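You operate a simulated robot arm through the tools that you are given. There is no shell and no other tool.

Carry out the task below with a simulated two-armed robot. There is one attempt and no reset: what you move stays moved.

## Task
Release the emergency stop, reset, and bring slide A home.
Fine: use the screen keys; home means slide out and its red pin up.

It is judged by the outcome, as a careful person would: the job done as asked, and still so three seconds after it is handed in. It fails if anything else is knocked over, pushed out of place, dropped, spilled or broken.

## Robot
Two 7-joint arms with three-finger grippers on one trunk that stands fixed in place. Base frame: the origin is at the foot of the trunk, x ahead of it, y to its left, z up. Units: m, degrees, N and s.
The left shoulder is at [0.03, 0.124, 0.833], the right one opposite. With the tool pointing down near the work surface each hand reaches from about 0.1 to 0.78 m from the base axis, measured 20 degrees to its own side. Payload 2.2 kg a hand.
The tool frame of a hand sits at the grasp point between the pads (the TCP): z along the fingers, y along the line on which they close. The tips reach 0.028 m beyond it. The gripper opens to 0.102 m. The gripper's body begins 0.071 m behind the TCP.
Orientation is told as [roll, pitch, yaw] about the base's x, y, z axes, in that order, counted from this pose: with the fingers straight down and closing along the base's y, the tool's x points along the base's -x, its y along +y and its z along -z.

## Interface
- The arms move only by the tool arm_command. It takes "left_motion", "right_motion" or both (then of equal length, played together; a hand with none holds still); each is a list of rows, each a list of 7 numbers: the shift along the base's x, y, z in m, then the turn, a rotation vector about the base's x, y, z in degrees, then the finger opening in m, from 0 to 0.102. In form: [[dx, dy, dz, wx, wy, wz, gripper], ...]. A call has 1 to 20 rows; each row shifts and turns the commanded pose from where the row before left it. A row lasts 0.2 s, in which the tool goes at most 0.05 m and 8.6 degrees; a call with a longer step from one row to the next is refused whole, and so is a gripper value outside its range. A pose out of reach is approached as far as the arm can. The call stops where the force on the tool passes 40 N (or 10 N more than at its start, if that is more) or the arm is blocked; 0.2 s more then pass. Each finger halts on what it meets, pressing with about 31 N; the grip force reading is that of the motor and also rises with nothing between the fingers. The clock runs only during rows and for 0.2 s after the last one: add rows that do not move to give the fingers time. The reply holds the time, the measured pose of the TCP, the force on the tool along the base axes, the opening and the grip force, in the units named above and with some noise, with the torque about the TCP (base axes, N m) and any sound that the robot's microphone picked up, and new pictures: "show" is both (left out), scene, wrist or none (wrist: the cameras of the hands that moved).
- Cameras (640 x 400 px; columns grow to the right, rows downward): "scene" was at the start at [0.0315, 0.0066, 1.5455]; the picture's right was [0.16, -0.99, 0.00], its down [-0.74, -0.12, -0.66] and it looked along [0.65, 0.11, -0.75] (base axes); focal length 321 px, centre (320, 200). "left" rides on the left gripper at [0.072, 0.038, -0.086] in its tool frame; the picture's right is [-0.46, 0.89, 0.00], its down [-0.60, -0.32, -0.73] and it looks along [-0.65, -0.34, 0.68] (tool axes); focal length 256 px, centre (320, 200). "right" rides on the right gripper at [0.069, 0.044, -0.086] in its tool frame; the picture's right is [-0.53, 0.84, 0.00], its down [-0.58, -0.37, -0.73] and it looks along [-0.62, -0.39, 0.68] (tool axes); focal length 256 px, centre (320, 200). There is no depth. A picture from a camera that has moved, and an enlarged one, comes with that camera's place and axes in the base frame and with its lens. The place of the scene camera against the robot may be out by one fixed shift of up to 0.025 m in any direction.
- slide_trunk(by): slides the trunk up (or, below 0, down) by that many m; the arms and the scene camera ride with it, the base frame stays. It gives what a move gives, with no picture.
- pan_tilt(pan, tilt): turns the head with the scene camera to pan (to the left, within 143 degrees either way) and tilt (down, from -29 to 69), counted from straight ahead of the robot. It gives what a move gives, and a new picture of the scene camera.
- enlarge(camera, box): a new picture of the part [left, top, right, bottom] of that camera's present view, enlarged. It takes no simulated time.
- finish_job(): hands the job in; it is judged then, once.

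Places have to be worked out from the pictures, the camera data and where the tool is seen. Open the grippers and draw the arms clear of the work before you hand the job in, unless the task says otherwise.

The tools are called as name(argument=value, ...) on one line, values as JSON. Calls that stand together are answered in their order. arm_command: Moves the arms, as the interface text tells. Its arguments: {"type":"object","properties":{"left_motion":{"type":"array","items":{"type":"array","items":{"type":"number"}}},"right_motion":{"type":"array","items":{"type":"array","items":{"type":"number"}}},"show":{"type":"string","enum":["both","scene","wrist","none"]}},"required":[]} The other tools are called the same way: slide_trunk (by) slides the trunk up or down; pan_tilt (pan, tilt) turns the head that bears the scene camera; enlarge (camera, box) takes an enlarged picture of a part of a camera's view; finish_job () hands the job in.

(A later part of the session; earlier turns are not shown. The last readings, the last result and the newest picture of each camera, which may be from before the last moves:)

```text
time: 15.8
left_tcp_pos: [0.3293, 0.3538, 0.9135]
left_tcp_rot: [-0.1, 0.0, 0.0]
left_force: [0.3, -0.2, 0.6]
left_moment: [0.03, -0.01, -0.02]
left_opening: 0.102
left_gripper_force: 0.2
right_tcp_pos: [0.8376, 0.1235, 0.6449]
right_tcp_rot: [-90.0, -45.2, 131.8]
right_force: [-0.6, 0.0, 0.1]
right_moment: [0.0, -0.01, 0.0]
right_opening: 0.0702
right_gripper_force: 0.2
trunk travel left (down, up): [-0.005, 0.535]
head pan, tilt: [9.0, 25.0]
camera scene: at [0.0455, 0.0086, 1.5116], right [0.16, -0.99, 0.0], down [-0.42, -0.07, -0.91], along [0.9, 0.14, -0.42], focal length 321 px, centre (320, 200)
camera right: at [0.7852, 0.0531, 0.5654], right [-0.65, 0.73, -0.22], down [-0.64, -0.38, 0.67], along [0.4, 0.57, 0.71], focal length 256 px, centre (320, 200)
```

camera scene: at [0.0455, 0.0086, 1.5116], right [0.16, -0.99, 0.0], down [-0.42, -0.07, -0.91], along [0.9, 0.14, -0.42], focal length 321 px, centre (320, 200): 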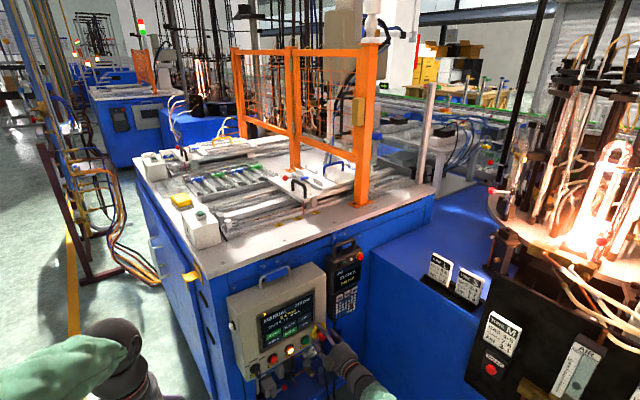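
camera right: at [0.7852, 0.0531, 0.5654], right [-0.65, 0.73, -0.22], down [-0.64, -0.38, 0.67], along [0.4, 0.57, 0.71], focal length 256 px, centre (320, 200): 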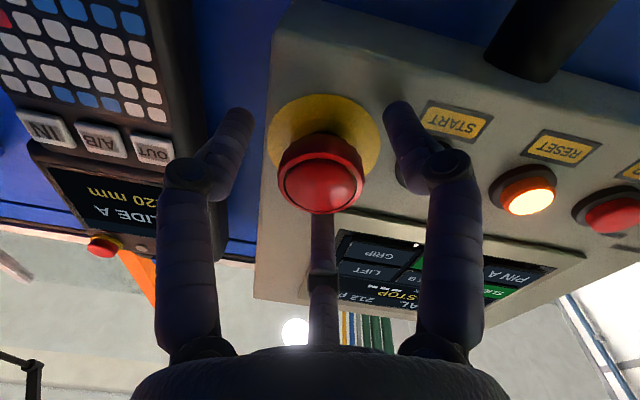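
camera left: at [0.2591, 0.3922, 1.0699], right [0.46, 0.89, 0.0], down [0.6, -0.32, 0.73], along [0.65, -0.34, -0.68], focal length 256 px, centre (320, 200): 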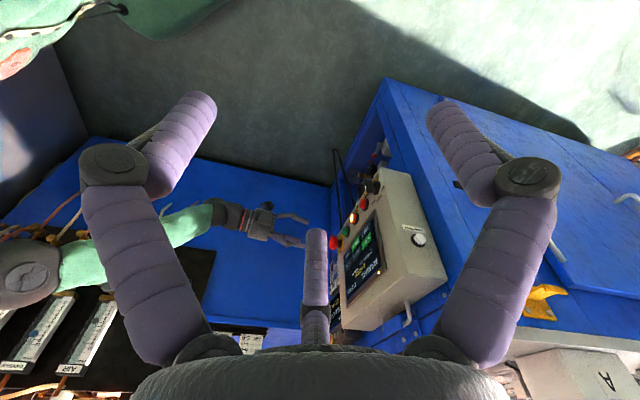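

The fingers straddle the mushroom, centred to about 2 mm. I'll close the gripper on it, with one row of small centring first.

arm_command(right_motion=[[-0.0007, 0.0007, 0.001, 0, 0, 0, 0.06], [0, 0, 0, 0, 0, 0, 0.03], [0, 0, 0, 0, 0, 0, 0.03], [0, 0, 0, 0, 0, 0, 0.03]], show="both")

```text
time: 16.8
left_tcp_pos: [0.3286, 0.3544, 0.9135]
left_tcp_rot: [0.0, 0.0, 0.0]
left_force: [0.6, -0.6, -0.7]
left_moment: [0.0, 0.05, 0.02]
left_opening: 0.1019
left_gripper_force: 0.2
right_tcp_pos: [0.8358, 0.1244, 0.6462]
right_tcp_rot: [-90.0, -45.2, 131.7]
right_force: [-3.3, -1.2, 1.4]
right_moment: [0.11, -0.12, 0.35]
right_opening: 0.0406
right_gripper_force: 44.9
trunk travel left (down, up): [-0.005, 0.535]
head pan, tilt: [9.0, 25.0]
camera scene: at [0.0452, 0.0085, 1.5116], right [0.16, -0.99, 0.0], down [-0.42, -0.07, -0.91], along [0.9, 0.14, -0.42], focal length 321 px, centre (320, 200)
camera right: at [0.7843, 0.0539, 0.5669], right [-0.65, 0.73, -0.22], down [-0.64, -0.38, 0.67], along [0.4, 0.57, 0.71], focal length 256 px, centre (320, 200)
```

scene: 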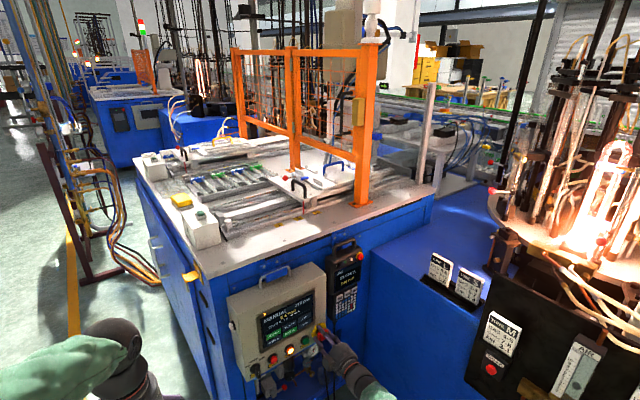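
right: 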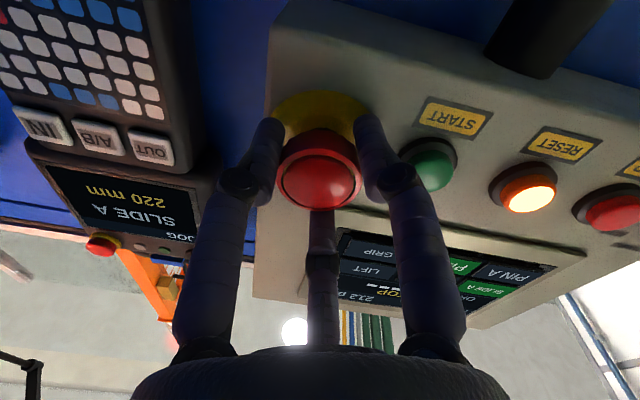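

The mushroom is held at an opening of 0.0406 m with a firm grip. I'll twist it clockwise about the button axis, 30° first, and watch the torque and sound.

arm_command(right_motion=[[0, 0, 0, 5.59, 5.0, 0, 0.03], [0, 0, 0, 5.59, 5.0, 0, 0.03], [0, 0, 0, 5.59, 5.0, 0, 0.03], [0, 0, 0, 5.59, 5.0, 0, 0.03]], show="both")

```text
time: 17.8
left_tcp_pos: [0.3295, 0.3529, 0.9142]
left_tcp_rot: [0.1, -0.1, 0.0]
left_force: [-0.6, 0.2, -0.8]
left_moment: [0.03, 0.0, -0.01]
left_opening: 0.1021
left_gripper_force: 0.1
right_tcp_pos: [0.8365, 0.1244, 0.6456]
right_tcp_rot: [-90.1, -75.3, 132.0]
right_force: [4.5, 2.4, 2.3]
right_moment: [-0.6, 0.5, 0.28]
right_opening: 0.0399
right_gripper_force: 45.1
trunk travel left (down, up): [-0.005, 0.535]
head pan, tilt: [9.0, 25.0]
camera scene: at [0.0457, 0.0088, 1.5116], right [0.16, -0.99, 0.0], down [-0.42, -0.07, -0.91], along [0.9, 0.14, -0.42], focal length 321 px, centre (320, 200)
camera right: at [0.7561, 0.0856, 0.5688], right [-0.64, 0.71, 0.3], down [-0.41, -0.64, 0.65], along [0.66, 0.29, 0.7], focal length 256 px, centre (320, 200)
```

scene: 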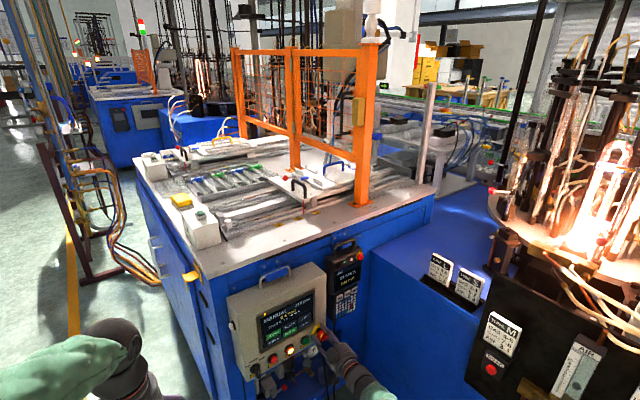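
right: 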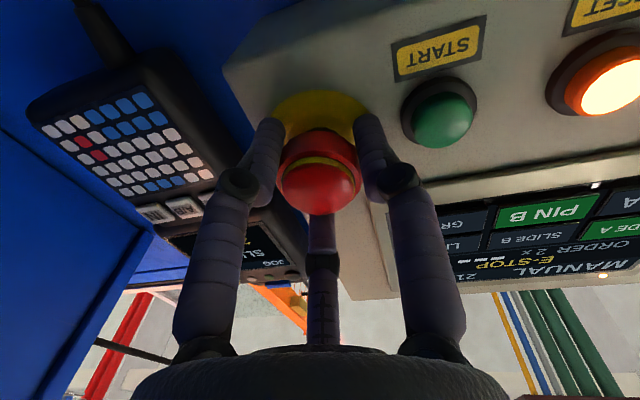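

A yellow band now shows on the mushroom between its rim and its dome, so something has changed. I'll zoom in on the screen and the button.

enlarge(camera="right", box=[240, 90, 400, 230])

enlarge(camera="scene", box=[225, 270, 375, 390])

```text
2.86 times, centred on (320, 160) of right
camera zoom: at [0.7561, 0.0856, 0.5688], right [-0.64, 0.71, 0.3], down [-0.41, -0.64, 0.65], along [0.66, 0.29, 0.7], focal length 731 px, centre (320, 314)
```

zoom: 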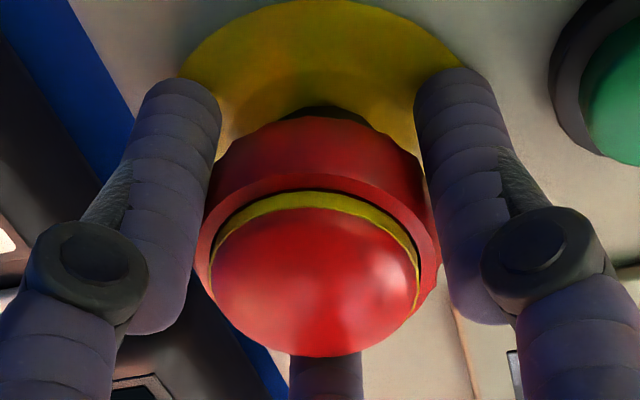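

```text
3.33 times, centred on (300, 330) of scene
camera zoom: at [0.0457, 0.0088, 1.5116], right [0.16, -0.99, 0.0], down [-0.42, -0.07, -0.91], along [0.9, 0.14, -0.42], focal length 1070 px, centre (387, -233)
```

zoom: 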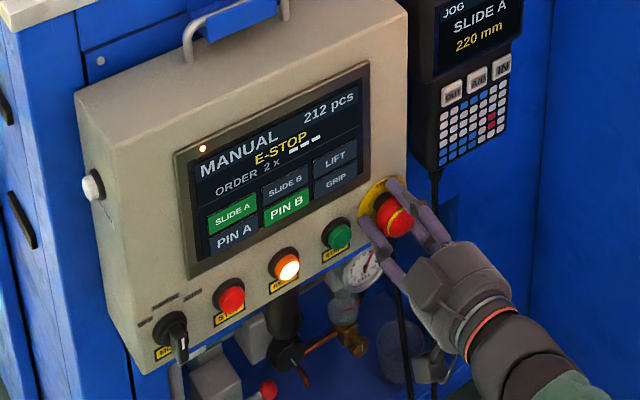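

The dome has popped out and shows its yellow band, so the E-stop is released; the screen still reads E-STOP until RESET is pressed. I'll open the fingers and back straight off.

arm_command(right_motion=[[0, 0, 0, 0, 0, 0, 0.058], [0, 0, 0, 0, 0, 0, 0.058], [-0.0149, -0.0133, 0, 0, 0, 0, 0.058], [-0.0149, -0.0133, 0, 0, 0, 0, 0.058], [-0.0149, -0.0133, 0, 0, 0, 0, 0.058], [-0.0149, -0.0133, 0, 0, 0, 0, 0.058], [-0.0149, -0.0133, 0, 0, 0, 0, 0.058], [0, 0, 0, 0, 0, 0, 0.058]], show="both")

```text
time: 19.6
left_tcp_pos: [0.3291, 0.3539, 0.9145]
left_tcp_rot: [0.0, 0.0, 0.0]
left_force: [-0.6, -0.1, 0.9]
left_moment: [0.02, -0.01, 0.02]
left_opening: 0.1019
left_gripper_force: 0.1
right_tcp_pos: [0.7594, 0.0576, 0.6472]
right_tcp_rot: [-90.0, -75.1, 131.8]
right_force: [-0.2, -0.4, -0.2]
right_moment: [-0.02, -0.01, 0.0]
right_opening: 0.0581
right_gripper_force: 0.0
trunk travel left (down, up): [-0.005, 0.535]
head pan, tilt: [9.0, 25.0]
camera scene: at [0.0454, 0.0084, 1.5116], right [0.16, -0.99, 0.0], down [-0.42, -0.07, -0.91], along [0.9, 0.14, -0.42], focal length 321 px, centre (320, 200)
camera right: at [0.6801, 0.0192, 0.569], right [-0.64, 0.71, 0.3], down [-0.41, -0.64, 0.65], along [0.65, 0.29, 0.7], focal length 256 px, centre (320, 200)
```

scene: 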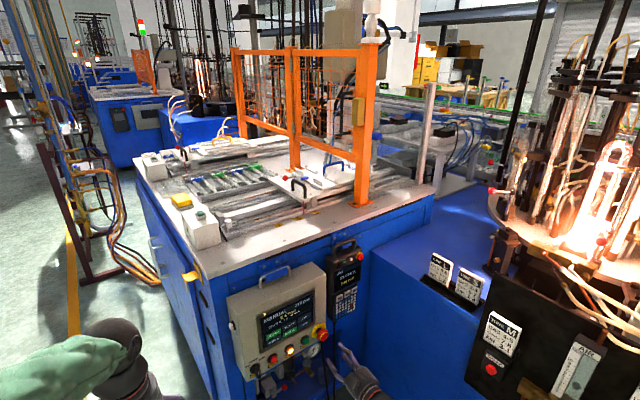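
right: 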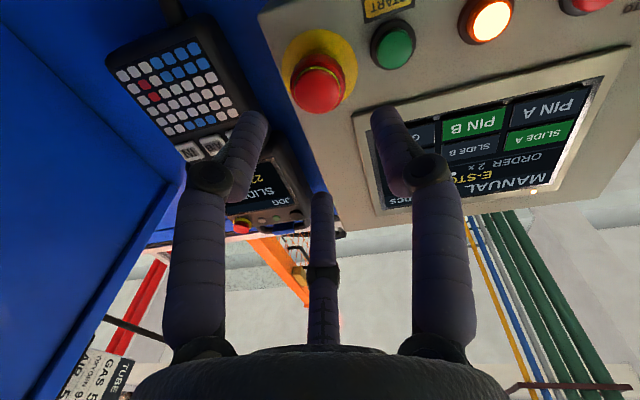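

The hand is clear. I'll check that the dome is still out, then close the fingers and move to a standoff in front of RESET at about (0.770, 0.2255, 0.640).

enlarge(camera="right", box=[270, 10, 430, 130])

arm_command(right_motion=[[-0.0087, 0.0237, -0.0014, 5.59, 5.0, 0, 0.0], [-0.0087, 0.0237, -0.0014, 5.59, 5.0, 0, 0.0], [-0.0087, 0.0237, -0.0014, 0, 0, 0, 0.0], [-0.0087, 0.0237, -0.0014, 0, 0, 0, 0.0], [-0.0087, 0.0237, -0.0014, 0, 0, 0, 0.0], [0, 0, 0, 0, 0, 0, 0.0]], show="both")

```text
3.33 times, centred on (350, 70) of right
camera zoom: at [0.6801, 0.0192, 0.569], right [-0.64, 0.71, 0.3], down [-0.41, -0.64, 0.65], along [0.65, 0.29, 0.7], focal length 853 px, centre (220, 633)
```

zoom: 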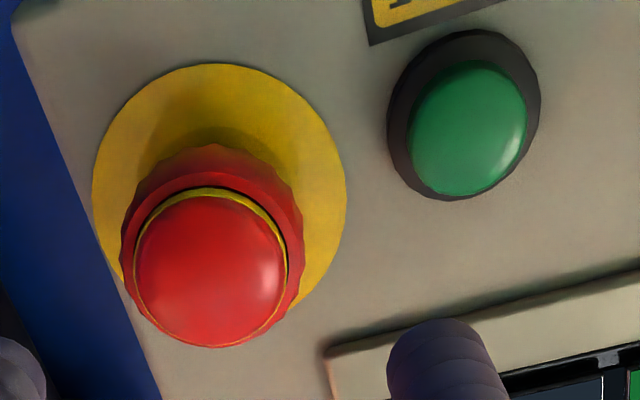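

```text
time: 21.0
left_tcp_pos: [0.3297, 0.3537, 0.9144]
left_tcp_rot: [-0.1, 0.0, 0.0]
left_force: [0.0, -0.3, -0.1]
left_moment: [0.02, 0.02, -0.03]
left_opening: 0.1019
left_gripper_force: 0.1
right_tcp_pos: [0.7158, 0.1759, 0.6374]
right_tcp_rot: [78.2, -89.8, -36.4]
right_force: [0.2, 0.0, -0.4]
right_moment: [0.01, 0.02, -0.01]
right_opening: 0.002
right_gripper_force: 31.3
trunk travel left (down, up): [-0.005, 0.535]
head pan, tilt: [9.0, 25.0]
camera scene: at [0.0454, 0.0087, 1.5116], right [0.16, -0.99, 0.0], down [-0.42, -0.07, -0.91], along [0.9, 0.14, -0.42], focal length 321 px, centre (320, 200)
camera right: at [0.624, 0.151, 0.5694], right [-0.56, 0.63, 0.54], down [-0.3, -0.76, 0.58], along [0.77, 0.16, 0.62], focal length 256 px, centre (320, 200)
```

scene: 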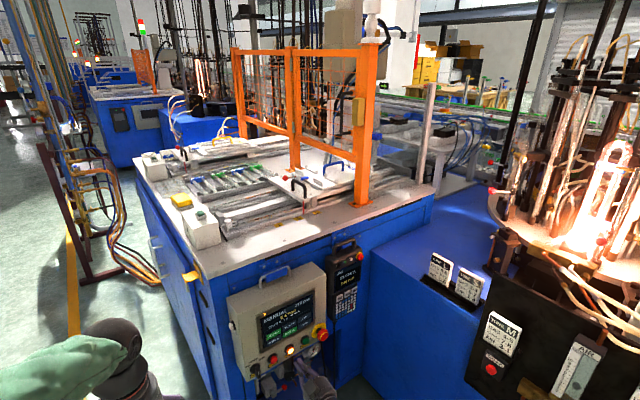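
right: 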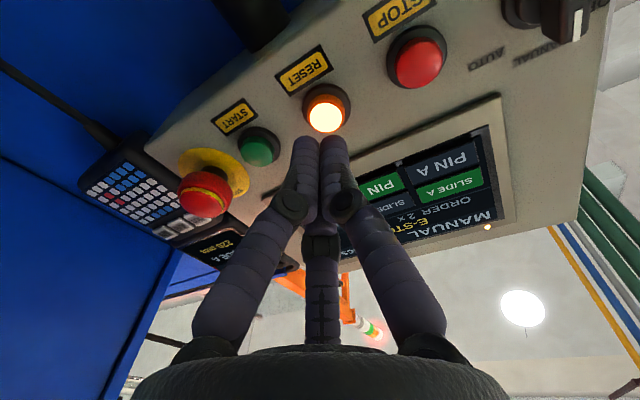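

The dome is still proud with its yellow band showing. The closed fingers are in line with RESET, with the button a few mm higher than the tool axis. I'll advance 38 mm and check before pressing.

arm_command(right_motion=[[0.0075, 0.0065, 0.0015, 0, 0, 0, 0.0], [0.0075, 0.0065, 0.0015, 0, 0, 0, 0.0], [0.0075, 0.0065, 0.0015, 0, 0, 0, 0.0], [0.006, 0.0052, 0.0, 0, 0, 0, 0.0], [0, 0, 0, 0, 0, 0, 0.0]], show="both")

```text
time: 22.2
left_tcp_pos: [0.3292, 0.3529, 0.9132]
left_tcp_rot: [0.0, -0.2, 0.1]
left_force: [0.4, -1.1, 0.4]
left_moment: [0.01, 0.0, -0.04]
left_opening: 0.102
left_gripper_force: 0.1
right_tcp_pos: [0.7457, 0.2006, 0.6426]
right_tcp_rot: [80.0, -89.9, -38.3]
right_force: [-0.4, -0.8, 0.6]
right_moment: [-0.02, 0.02, 0.0]
right_opening: 0.0018
right_gripper_force: 31.2
trunk travel left (down, up): [-0.005, 0.535]
head pan, tilt: [9.0, 25.0]
camera scene: at [0.0455, 0.0086, 1.5116], right [0.16, -0.99, 0.0], down [-0.42, -0.07, -0.91], along [0.9, 0.14, -0.42], focal length 321 px, centre (320, 200)
camera right: at [0.6529, 0.1764, 0.5741], right [-0.56, 0.63, 0.54], down [-0.3, -0.76, 0.58], along [0.77, 0.16, 0.62], focal length 256 px, centre (320, 200)
```

scene: 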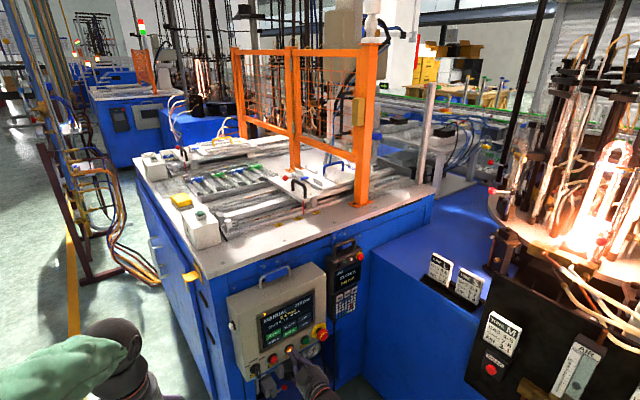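
right: 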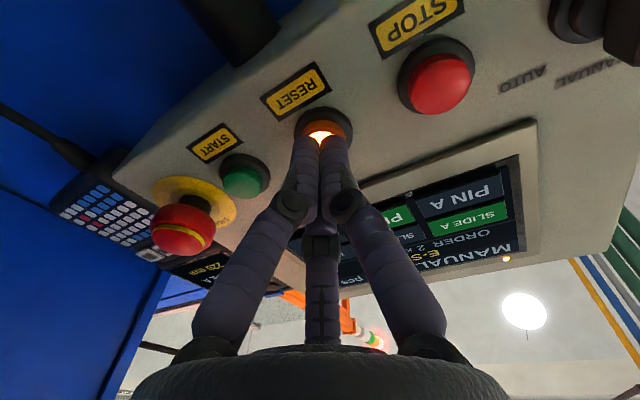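

The tips sit about 6 mm in front of the RESET lamp and are centred on it. I'll press in with small steps.

arm_command(right_motion=[[0.0026, 0.0023, 0, 0, 0, 0, 0.0], [0.0026, 0.0023, 0, 0, 0, 0, 0.0], [0.0026, 0.0023, 0, 0, 0, 0, 0.0], [0.0022, 0.002, 0, 0, 0, 0, 0.0]], show="scene")

```text
time: 23.2
left_tcp_pos: [0.3275, 0.3519, 0.9156]
left_tcp_rot: [0.1, -0.2, 0.0]
left_force: [-0.6, -0.2, -0.1]
left_moment: [-0.05, 0.01, -0.03]
left_opening: 0.1022
left_gripper_force: 0.0
right_tcp_pos: [0.7525, 0.2072, 0.6426]
right_tcp_rot: [103.7, -89.8, -61.9]
right_force: [-31.7, -26.7, 12.5]
right_moment: [0.0, -0.37, 0.2]
right_opening: 0.0061
right_gripper_force: 31.3
trunk travel left (down, up): [-0.005, 0.535]
head pan, tilt: [9.0, 25.0]
heard: click
stopped in row 4 (right hand): the force on the tool passed its limit at 43 N (the readings are from after the stop); the commanded pose is now the measured one
camera scene: at [0.0411, 0.0058, 1.512], right [0.16, -0.99, 0.0], down [-0.42, -0.06, -0.91], along [0.9, 0.14, -0.42], focal length 321 px, centre (320, 200)
```

scene: 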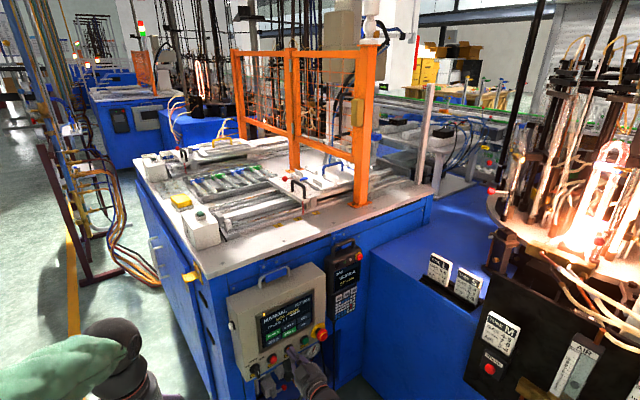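

I heard a click, so RESET was pressed. I'll back off along the normal and read the screen.

arm_command(right_motion=[[-0.0075, -0.0067, 0, 0, 0, 0, 0.0], [-0.015, -0.0134, 0, 0, 0, 0, 0.0], [-0.015, -0.0134, 0, 0, 0, 0, 0.0], [0, 0, 0, 0, 0, 0, 0.0]], show="both")

enlarge(camera="scene", box=[225, 260, 375, 380])

enlarge(camera="scene", box=[130, 130, 370, 260])

```text
time: 24.2
left_tcp_pos: [0.3302, 0.3535, 0.9129]
left_tcp_rot: [0.0, -0.1, 0.2]
left_force: [0.1, 0.3, 0.8]
left_moment: [-0.01, 0.0, 0.0]
left_opening: 0.1019
left_gripper_force: 0.0
right_tcp_pos: [0.7163, 0.1752, 0.64]
right_tcp_rot: [52.7, -89.7, -10.8]
right_force: [-0.4, 0.4, -0.4]
right_moment: [0.0, -0.02, 0.05]
right_opening: 0.0019
right_gripper_force: 31.5
trunk travel left (down, up): [-0.005, 0.535]
head pan, tilt: [9.0, 25.0]
camera scene: at [0.0456, 0.0087, 1.5116], right [0.16, -0.99, 0.0], down [-0.42, -0.07, -0.91], along [0.9, 0.14, -0.42], focal length 321 px, centre (320, 200)
camera right: at [0.6238, 0.1502, 0.5733], right [-0.56, 0.63, 0.54], down [-0.3, -0.76, 0.58], along [0.77, 0.16, 0.61], focal length 256 px, centre (320, 200)
```

scene: 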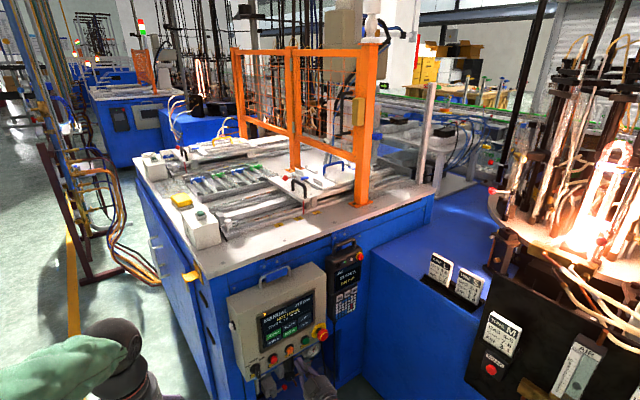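
right: 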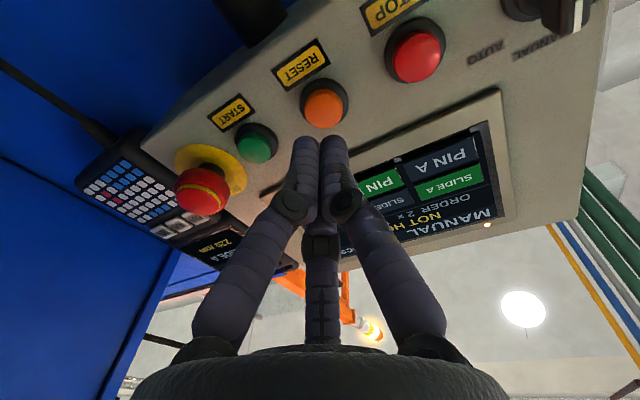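

```text
3.33 times, centred on (300, 320) of scene
camera zoom: at [0.0456, 0.0087, 1.5116], right [0.16, -0.99, 0.0], down [-0.42, -0.07, -0.91], along [0.9, 0.14, -0.42], focal length 1070 px, centre (387, -200)
```

zoom: 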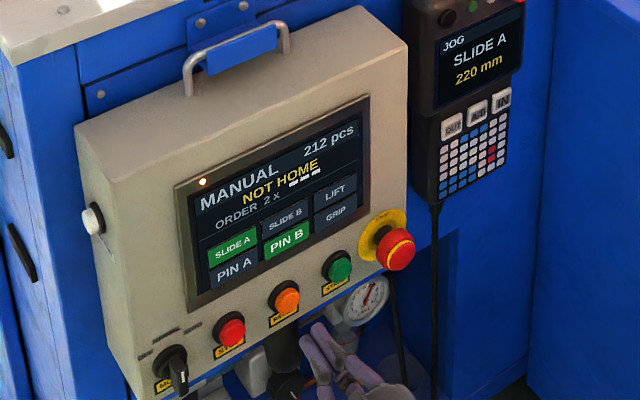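

```text
2.67 times, centred on (250, 195) of scene
camera zoom: at [0.0456, 0.0087, 1.5116], right [0.16, -0.99, 0.0], down [-0.42, -0.07, -0.91], along [0.9, 0.14, -0.42], focal length 856 px, centre (507, 213)
```

zoom: 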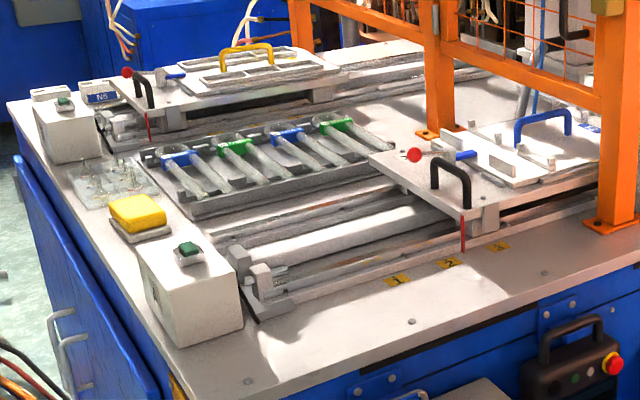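

RESET is done: its lamp is off and the screen now reads NOT HOME with SLIDE A and PIN B green. Before pressing any key I'll look closely at both slides to understand what the red pins look like in each state.

enlarge(camera="scene", box=[150, 130, 240, 190])

enlarge(camera="scene", box=[260, 160, 365, 230])

enlarge(camera="scene", box=[200, 195, 290, 255])

enlarge(camera="scene", box=[255, 280, 325, 350])

```text
6.67 times, centred on (195, 160) of scene
camera zoom: at [0.0456, 0.0087, 1.5116], right [0.16, -0.99, 0.0], down [-0.42, -0.07, -0.91], along [0.9, 0.14, -0.42], focal length 2141 px, centre (1153, 467)
```

zoom: 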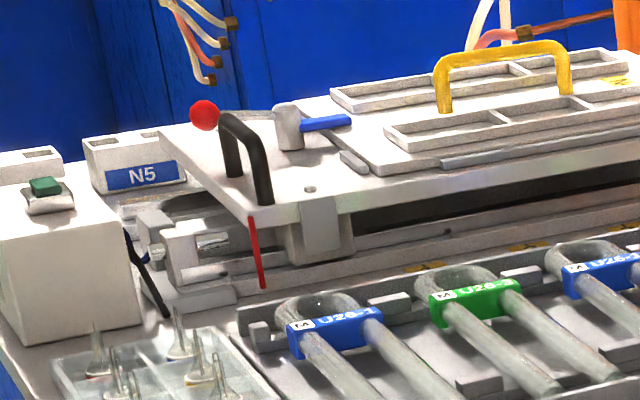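

```text
5.71 times, centred on (312, 195) of scene
camera zoom: at [0.0456, 0.0087, 1.5116], right [0.16, -0.99, 0.0], down [-0.42, -0.07, -0.91], along [0.9, 0.14, -0.42], focal length 1835 px, centre (363, 229)
```

zoom: 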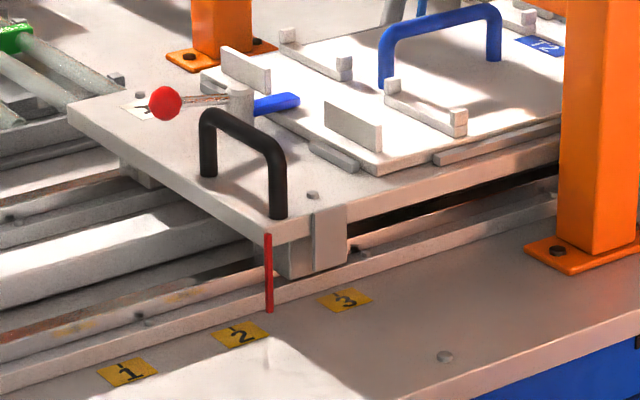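

```text
6.67 times, centred on (245, 225) of scene
camera zoom: at [0.0456, 0.0087, 1.5116], right [0.16, -0.99, 0.0], down [-0.42, -0.07, -0.91], along [0.9, 0.14, -0.42], focal length 2141 px, centre (820, 33)
```

zoom: 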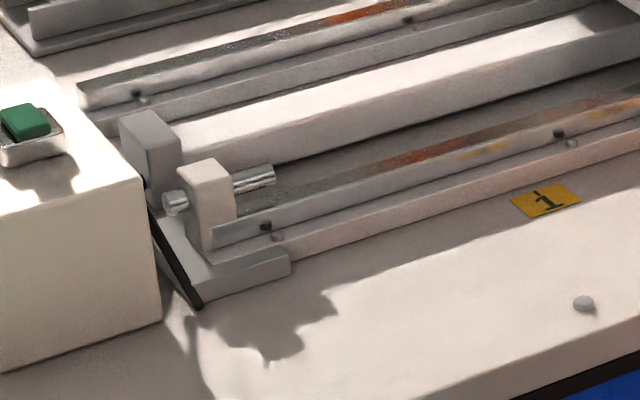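

```text
5.71 times, centred on (290, 315) of scene
camera zoom: at [0.0456, 0.0087, 1.5116], right [0.16, -0.99, 0.0], down [-0.42, -0.07, -0.91], along [0.9, 0.14, -0.42], focal length 1835 px, centre (491, -457)
```

zoom: 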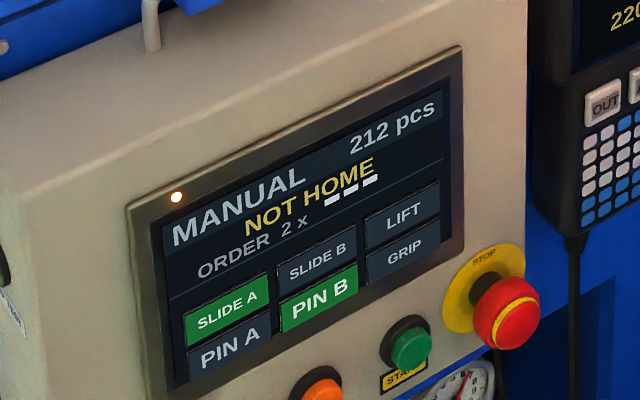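

After recomputing from several views, the panel normal's yaw is about 44° and the screen plane lies near m' = 0.707 along it. That puts SLIDE A's key at about (0.729, 0.261, 0.749) and PIN A's at about (0.729, 0.262, 0.722). I'll move the closed fingers to a standoff about 50 mm in front of SLIDE A.

arm_command(right_motion=[[-0.0108, 0.0079, 0.0275, 0, 0, 2, 0.0], [-0.0108, 0.0079, 0.0275, 0, 0, 0, 0.0], [-0.0108, 0.0079, 0.0275, 0, 0, 0, 0.0], [-0.0108, 0.0079, 0.0275, 0, 0, 0, 0.0], [0, 0, 0, 0, 0, 0, 0.0]], show="both")

enlarge(camera="scene", box=[225, 260, 375, 380])

```text
time: 25.4
left_tcp_pos: [0.3297, 0.3526, 0.9144]
left_tcp_rot: [-0.1, 0.0, 0.0]
left_force: [0.3, 0.1, -0.3]
left_moment: [0.0, -0.02, 0.0]
left_opening: 0.1021
left_gripper_force: 0.1
right_tcp_pos: [0.6738, 0.2061, 0.7501]
right_tcp_rot: [48.4, -89.7, -4.7]
right_force: [0.0, -0.5, -0.3]
right_moment: [0.01, -0.02, -0.02]
right_opening: 0.0023
right_gripper_force: 31.6
trunk travel left (down, up): [-0.005, 0.535]
head pan, tilt: [9.0, 25.0]
camera scene: at [0.0454, 0.0086, 1.5116], right [0.16, -0.99, 0.0], down [-0.42, -0.07, -0.91], along [0.9, 0.14, -0.42], focal length 321 px, centre (320, 200)
camera right: at [0.5811, 0.1783, 0.6822], right [-0.58, 0.61, 0.54], down [-0.27, -0.77, 0.58], along [0.77, 0.19, 0.61], focal length 256 px, centre (320, 200)
```

scene: 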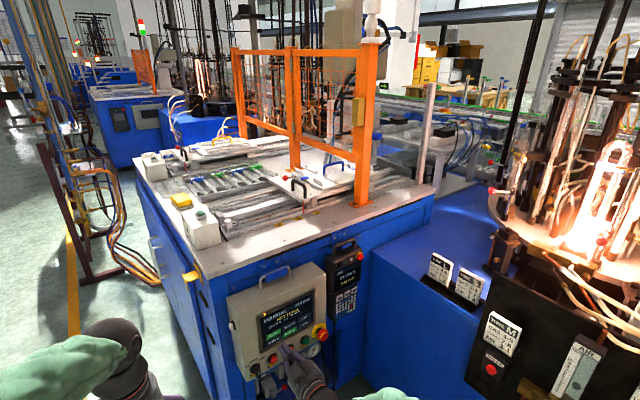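
right: 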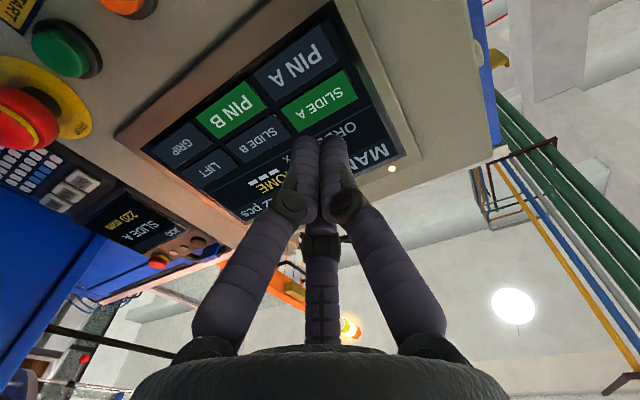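

```text
3.33 times, centred on (300, 320) of scene
camera zoom: at [0.0454, 0.0086, 1.5116], right [0.16, -0.99, 0.0], down [-0.42, -0.07, -0.91], along [0.9, 0.14, -0.42], focal length 1070 px, centre (387, -200)
```

zoom: 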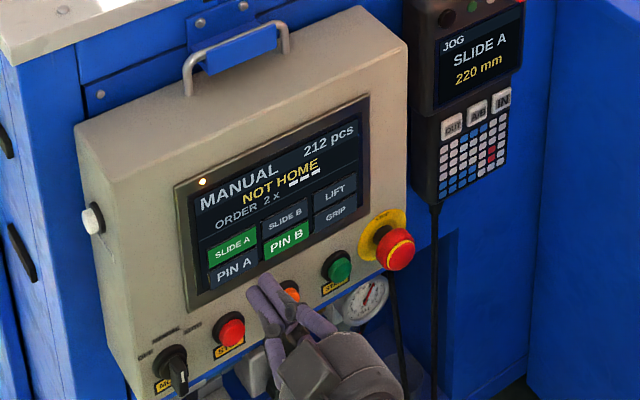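

The tool axis points at the SLIDE A key centre to within about 2 mm. I'll advance 40 mm, leaving about 11 mm of gap, and look again.

arm_command(right_motion=[[0.007, 0.0071, 0, 0, 0, 0, 0.0], [0.007, 0.0071, 0, 0, 0, 0, 0.0], [0.007, 0.0071, 0, 0, 0, 0, 0.0], [0.007, 0.0071, 0, 0, 0, 0, 0.0], [0, 0, 0, 0, 0, 0, 0.0]], show="both")

enlarge(camera="right", box=[220, 30, 420, 190])

enlarge(camera="scene", box=[250, 285, 330, 355])

```text
time: 26.6
left_tcp_pos: [0.3299, 0.3533, 0.9131]
left_tcp_rot: [0.1, 0.0, 0.0]
left_force: [-0.5, -0.5, 0.2]
left_moment: [-0.01, 0.02, 0.01]
left_opening: 0.102
left_gripper_force: 0.0
right_tcp_pos: [0.7012, 0.2355, 0.7496]
right_tcp_rot: [55.5, -89.7, -11.5]
right_force: [-0.5, 1.2, -0.5]
right_moment: [0.03, -0.01, -0.02]
right_opening: 0.0021
right_gripper_force: 31.4
trunk travel left (down, up): [-0.005, 0.535]
head pan, tilt: [9.0, 25.0]
camera scene: at [0.0455, 0.0086, 1.5116], right [0.16, -0.99, 0.0], down [-0.42, -0.07, -0.91], along [0.9, 0.14, -0.42], focal length 321 px, centre (320, 200)
camera right: at [0.6091, 0.2071, 0.6822], right [-0.58, 0.61, 0.54], down [-0.27, -0.77, 0.58], along [0.77, 0.19, 0.61], focal length 256 px, centre (320, 200)
```

scene: 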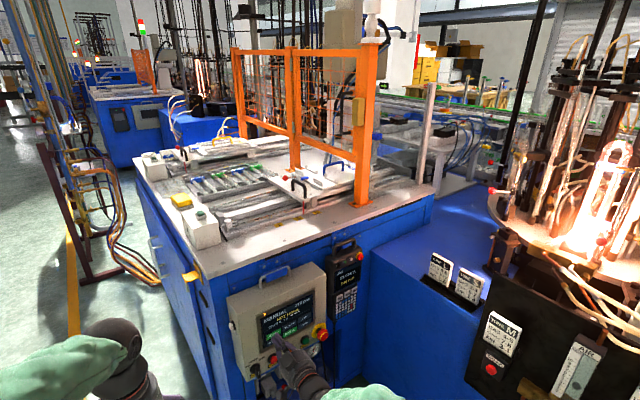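
right: 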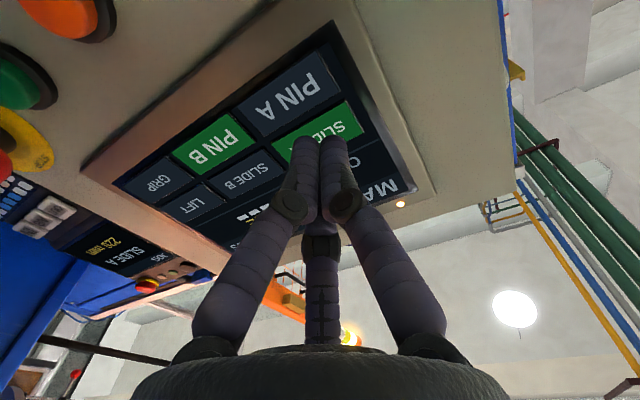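

```text
2.50 times, centred on (320, 110) of right
camera zoom: at [0.6091, 0.2071, 0.6822], right [-0.58, 0.61, 0.54], down [-0.27, -0.77, 0.58], along [0.77, 0.19, 0.61], focal length 640 px, centre (320, 425)
```

zoom: 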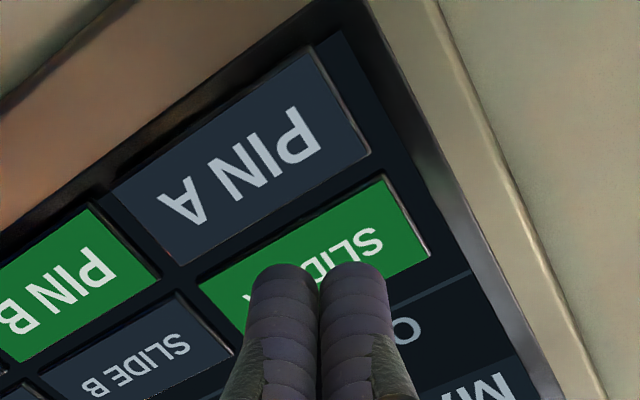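

```text
5.71 times, centred on (290, 320) of scene
camera zoom: at [0.0455, 0.0086, 1.5116], right [0.16, -0.99, 0.0], down [-0.42, -0.07, -0.91], along [0.9, 0.14, -0.42], focal length 1835 px, centre (491, -486)
```

zoom: 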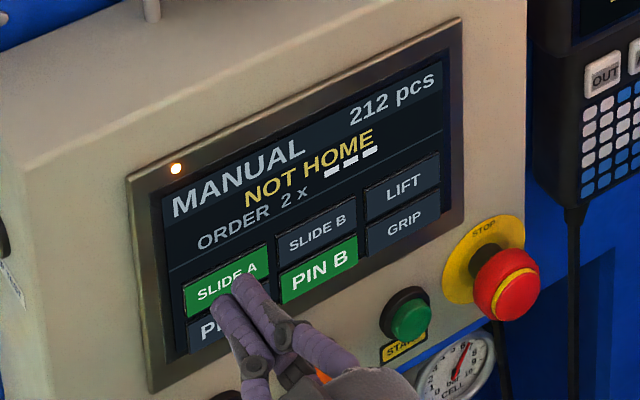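

The finger tips are lined up with the middle of SLIDE A from both the wrist and scene views. I'll press it with small steps.

arm_command(right_motion=[[0.0029, 0.0028, 0, 0, 0, 0, 0.0], [0.0029, 0.0028, 0, 0, 0, 0, 0.0], [0.0022, 0.0021, 0, 0, 0, 0, 0.0], [0.0018, 0.0017, 0, 0, 0, 0, 0.0]], show="both")

enlarge(camera="scene", box=[225, 260, 375, 380])

```text
time: 27.6
left_tcp_pos: [0.3288, 0.3533, 0.913]
left_tcp_rot: [0.0, 0.1, 0.0]
left_force: [0.3, 0.7, -0.1]
left_moment: [0.02, -0.02, -0.01]
left_opening: 0.1018
left_gripper_force: 0.0
right_tcp_pos: [0.7104, 0.2445, 0.7504]
right_tcp_rot: [49.4, -89.7, -5.6]
right_force: [-1.0, -1.4, -0.3]
right_moment: [-0.03, 0.03, 0.01]
right_opening: 0.0022
right_gripper_force: 31.2
trunk travel left (down, up): [-0.005, 0.535]
head pan, tilt: [9.0, 25.0]
camera scene: at [0.0454, 0.0085, 1.5116], right [0.16, -0.99, 0.0], down [-0.42, -0.07, -0.91], along [0.9, 0.14, -0.42], focal length 321 px, centre (320, 200)
camera right: at [0.6182, 0.2164, 0.6826], right [-0.58, 0.61, 0.54], down [-0.27, -0.77, 0.58], along [0.77, 0.19, 0.61], focal length 256 px, centre (320, 200)
```

scene: 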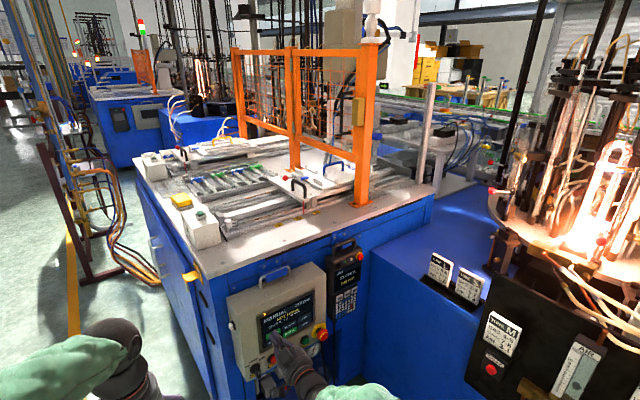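
right: 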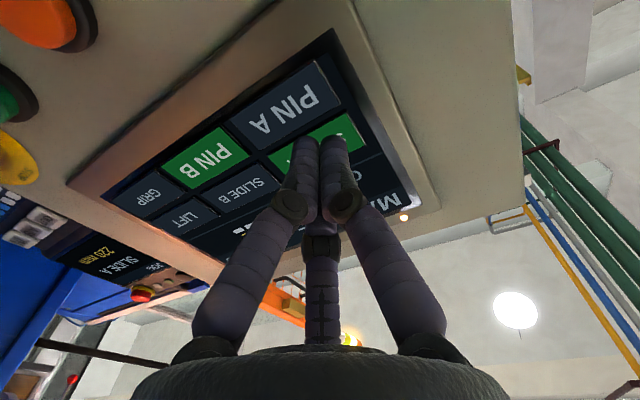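

```text
3.33 times, centred on (300, 320) of scene
camera zoom: at [0.0454, 0.0085, 1.5116], right [0.16, -0.99, 0.0], down [-0.42, -0.07, -0.91], along [0.9, 0.14, -0.42], focal length 1070 px, centre (387, -200)
```

zoom: 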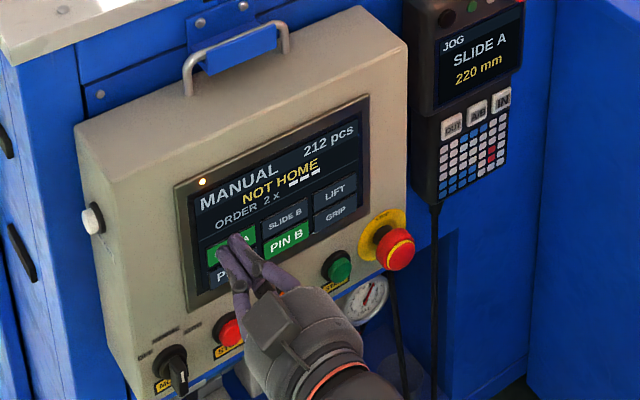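

There's no contact yet with the tips at m' = 0.709. I'll keep pressing in small steps.

arm_command(right_motion=[[0.0018, 0.0017, 0, 0, 0, 0, 0.0], [0.0018, 0.0017, 0, 0, 0, 0, 0.0], [0.0018, 0.0017, 0, 0, 0, 0, 0.0], [0.0018, 0.0017, 0, 0, 0, 0, 0.0]], show="scene")

enlarge(camera="scene", box=[225, 260, 375, 380])

```text
time: 28.4
left_tcp_pos: [0.3278, 0.3506, 0.916]
left_tcp_rot: [0.1, -0.3, 0.0]
left_force: [0.2, 0.2, -0.4]
left_moment: [0.03, -0.01, 0.0]
left_opening: 0.1021
left_gripper_force: 0.0
right_tcp_pos: [0.7129, 0.2481, 0.7507]
right_tcp_rot: [67.5, -89.6, -23.6]
right_force: [-31.4, -27.3, 10.5]
right_moment: [0.05, -0.34, 0.4]
right_opening: 0.0058
right_gripper_force: 30.9
trunk travel left (down, up): [-0.005, 0.535]
head pan, tilt: [9.0, 25.0]
heard: click
stopped in row 4 (right hand): the force on the tool passed its limit at 57 N (the readings are from after the stop); the commanded pose is now the measured one
camera scene: at [0.041, 0.0051, 1.512], right [0.16, -0.99, 0.0], down [-0.41, -0.06, -0.91], along [0.9, 0.14, -0.42], focal length 321 px, centre (320, 200)
```

scene: 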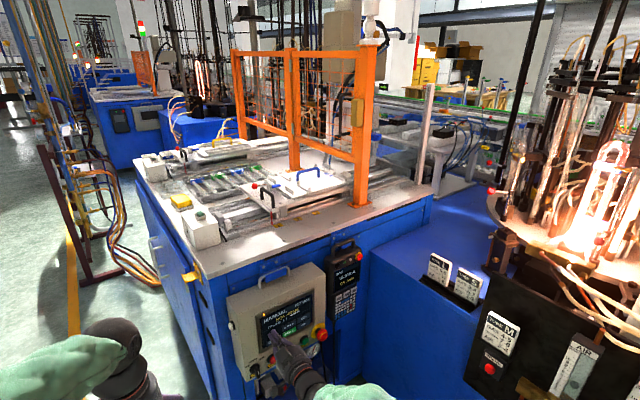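

```text
3.33 times, centred on (300, 320) of scene
camera zoom: at [0.041, 0.0051, 1.512], right [0.16, -0.99, 0.0], down [-0.41, -0.06, -0.91], along [0.9, 0.14, -0.42], focal length 1070 px, centre (387, -200)
```

zoom: 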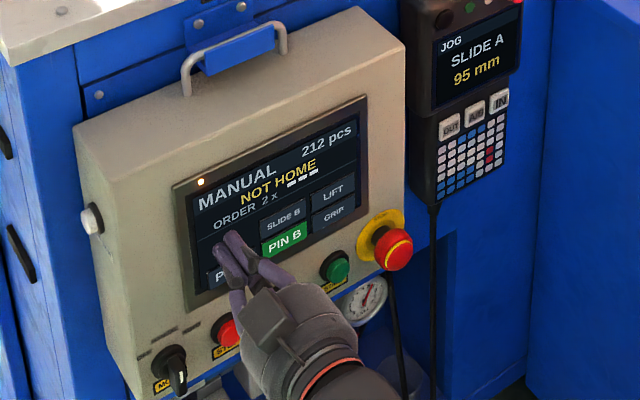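

Click: SLIDE A went dark and the slide is travelling out, with the pendant now reading 95 mm. I'll back the hand off and let the slide finish.

arm_command(right_motion=[[-0.0072, -0.0069, 0, 0, 0, 0, 0.0], [-0.0108, -0.0104, 0, 0, 0, 0, 0.0], [-0.0108, -0.0104, 0, 0, 0, 0, 0.0], [0, 0, 0, 0, 0, 0, 0.0], [0, 0, 0, 0, 0, 0, 0.0], [0, 0, 0, 0, 0, 0, 0.0], [0, 0, 0, 0, 0, 0, 0.0]], show="both")

enlarge(camera="scene", box=[225, 260, 375, 380])

enlarge(camera="scene", box=[130, 130, 370, 260])

enlarge(camera="scene", box=[190, 165, 300, 245])

```text
time: 30.0
left_tcp_pos: [0.3302, 0.3534, 0.913]
left_tcp_rot: [0.0, 0.0, 0.0]
left_force: [0.4, 0.6, -0.8]
left_moment: [0.02, 0.01, 0.03]
left_opening: 0.1019
left_gripper_force: 0.0
right_tcp_pos: [0.6858, 0.2212, 0.7484]
right_tcp_rot: [40.1, -89.5, 3.8]
right_force: [-0.3, -0.8, -0.1]
right_moment: [0.05, 0.01, 0.01]
right_opening: 0.0019
right_gripper_force: 31.7
trunk travel left (down, up): [-0.005, 0.535]
head pan, tilt: [9.0, 25.0]
camera scene: at [0.0454, 0.0085, 1.5116], right [0.16, -0.99, 0.0], down [-0.42, -0.07, -0.91], along [0.9, 0.14, -0.42], focal length 321 px, centre (320, 200)
camera right: at [0.5933, 0.1936, 0.6814], right [-0.58, 0.61, 0.54], down [-0.27, -0.77, 0.58], along [0.77, 0.19, 0.61], focal length 256 px, centre (320, 200)
```

scene: 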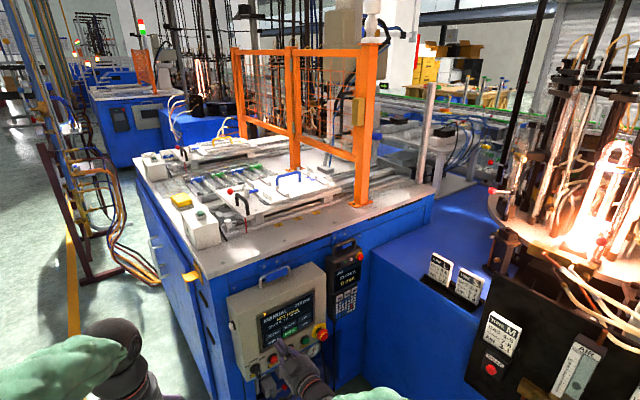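
right: 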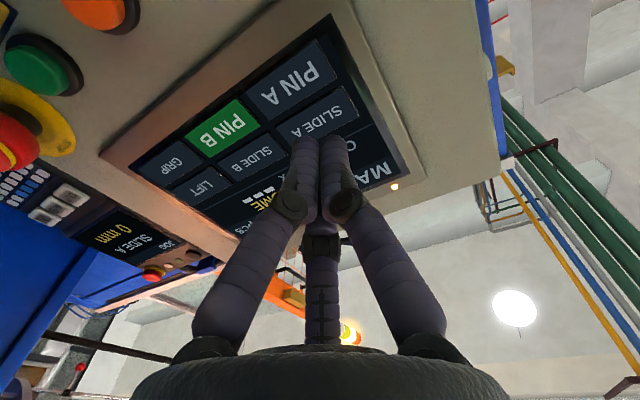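

```text
3.33 times, centred on (300, 320) of scene
camera zoom: at [0.0454, 0.0085, 1.5116], right [0.16, -0.99, 0.0], down [-0.42, -0.07, -0.91], along [0.9, 0.14, -0.42], focal length 1070 px, centre (387, -200)
```

zoom: 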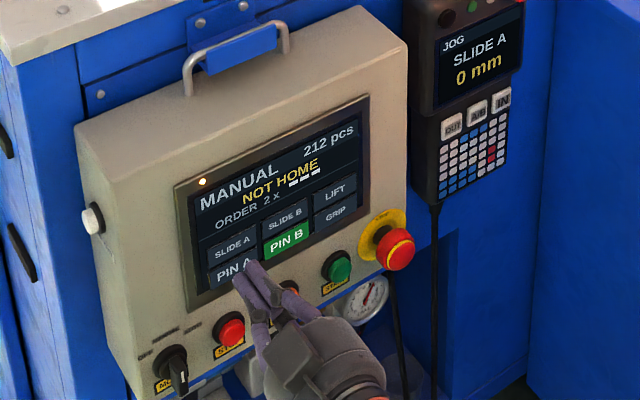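

```text
2.67 times, centred on (250, 195) of scene
camera zoom: at [0.0454, 0.0085, 1.5116], right [0.16, -0.99, 0.0], down [-0.42, -0.07, -0.91], along [0.9, 0.14, -0.42], focal length 856 px, centre (507, 213)
```

zoom: 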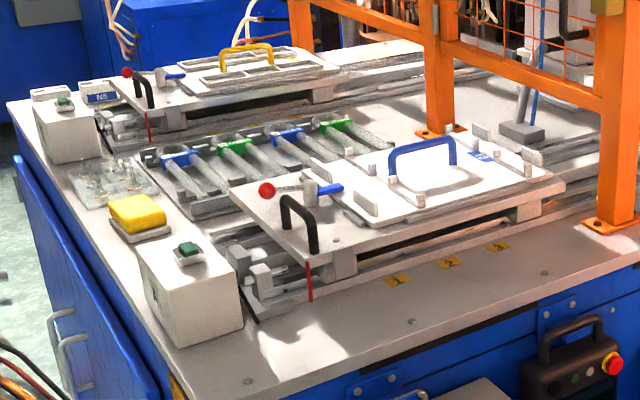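

```text
5.00 times, centred on (245, 205) of scene
camera zoom: at [0.0454, 0.0085, 1.5116], right [0.16, -0.99, 0.0], down [-0.42, -0.07, -0.91], along [0.9, 0.14, -0.42], focal length 1606 px, centre (695, 175)
```

zoom: 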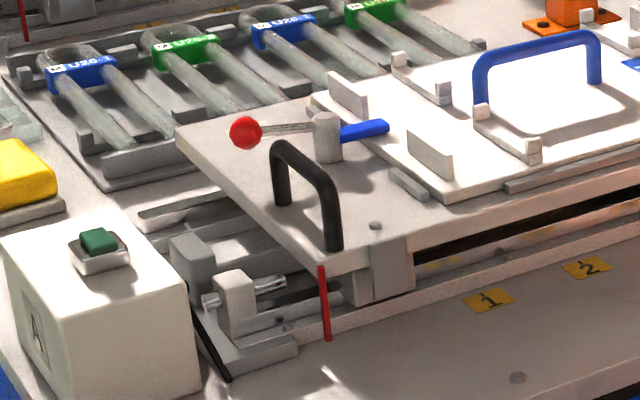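

Slide A is fully out: the pendant shows 0 mm and the plate sits against the end stop on the A side. PIN A remains, and its key centre is near z = 0.721. I'll lower the hand to that height, advance part of the way, and check.

arm_command(right_motion=[[0, 0, -0.0137, 0, 0, 0, 0.0], [0, 0, -0.0137, 0, 0, 0, 0.0], [0.0062, 0.006, 0, 0, 0, 0, 0.0], [0.0062, 0.006, 0, 0, 0, 0, 0.0], [0.0062, 0.006, 0, 0, 0, 0, 0.0], [0, 0, 0, 0, 0, 0, 0.0]], show="wrist")

enlarge(camera="right", box=[220, 30, 420, 190])

enlarge(camera="scene", box=[250, 285, 330, 355])

```text
time: 31.4
left_tcp_pos: [0.3295, 0.3534, 0.9135]
left_tcp_rot: [0.0, 0.0, -0.1]
left_force: [0.2, 0.3, -0.8]
left_moment: [0.01, -0.02, 0.03]
left_opening: 0.102
left_gripper_force: 0.1
right_tcp_pos: [0.7033, 0.2409, 0.7206]
right_tcp_rot: [40.4, -89.5, 3.4]
right_force: [0.1, 0.6, 0.4]
right_moment: [0.01, -0.02, 0.02]
right_opening: 0.0023
right_gripper_force: 30.7
trunk travel left (down, up): [-0.005, 0.535]
head pan, tilt: [9.0, 25.0]
camera right: at [0.6116, 0.2121, 0.653], right [-0.58, 0.61, 0.54], down [-0.27, -0.77, 0.58], along [0.77, 0.19, 0.61], focal length 256 px, centre (320, 200)
```

right: 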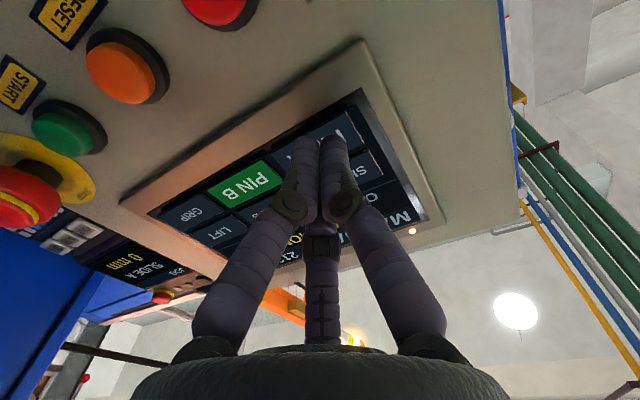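

```text
2.50 times, centred on (320, 110) of right
camera zoom: at [0.6116, 0.2121, 0.653], right [-0.58, 0.61, 0.54], down [-0.27, -0.77, 0.58], along [0.77, 0.19, 0.61], focal length 640 px, centre (320, 425)
```

zoom: 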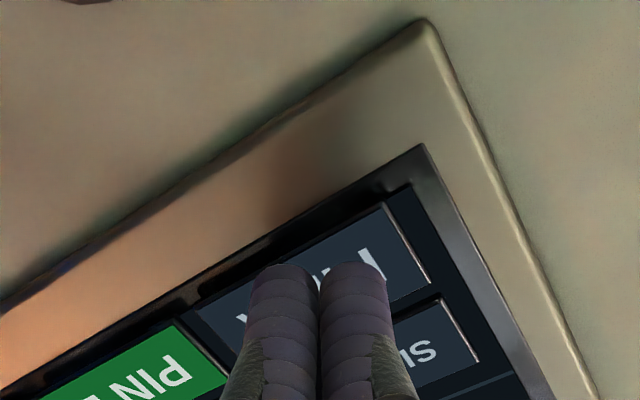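

```text
5.71 times, centred on (290, 320) of scene
camera zoom: at [0.0455, 0.0086, 1.5116], right [0.16, -0.99, 0.0], down [-0.42, -0.07, -0.91], along [0.9, 0.14, -0.42], focal length 1835 px, centre (491, -486)
```

zoom: 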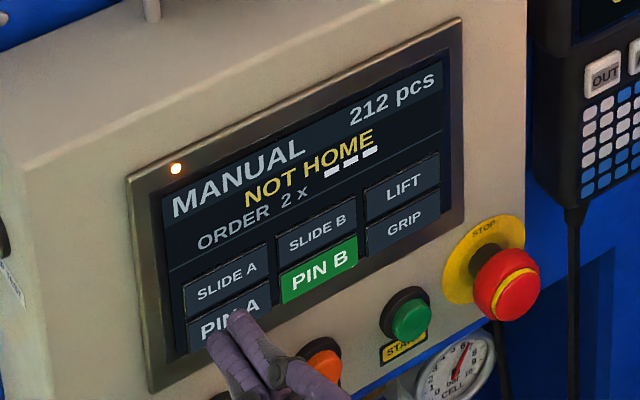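

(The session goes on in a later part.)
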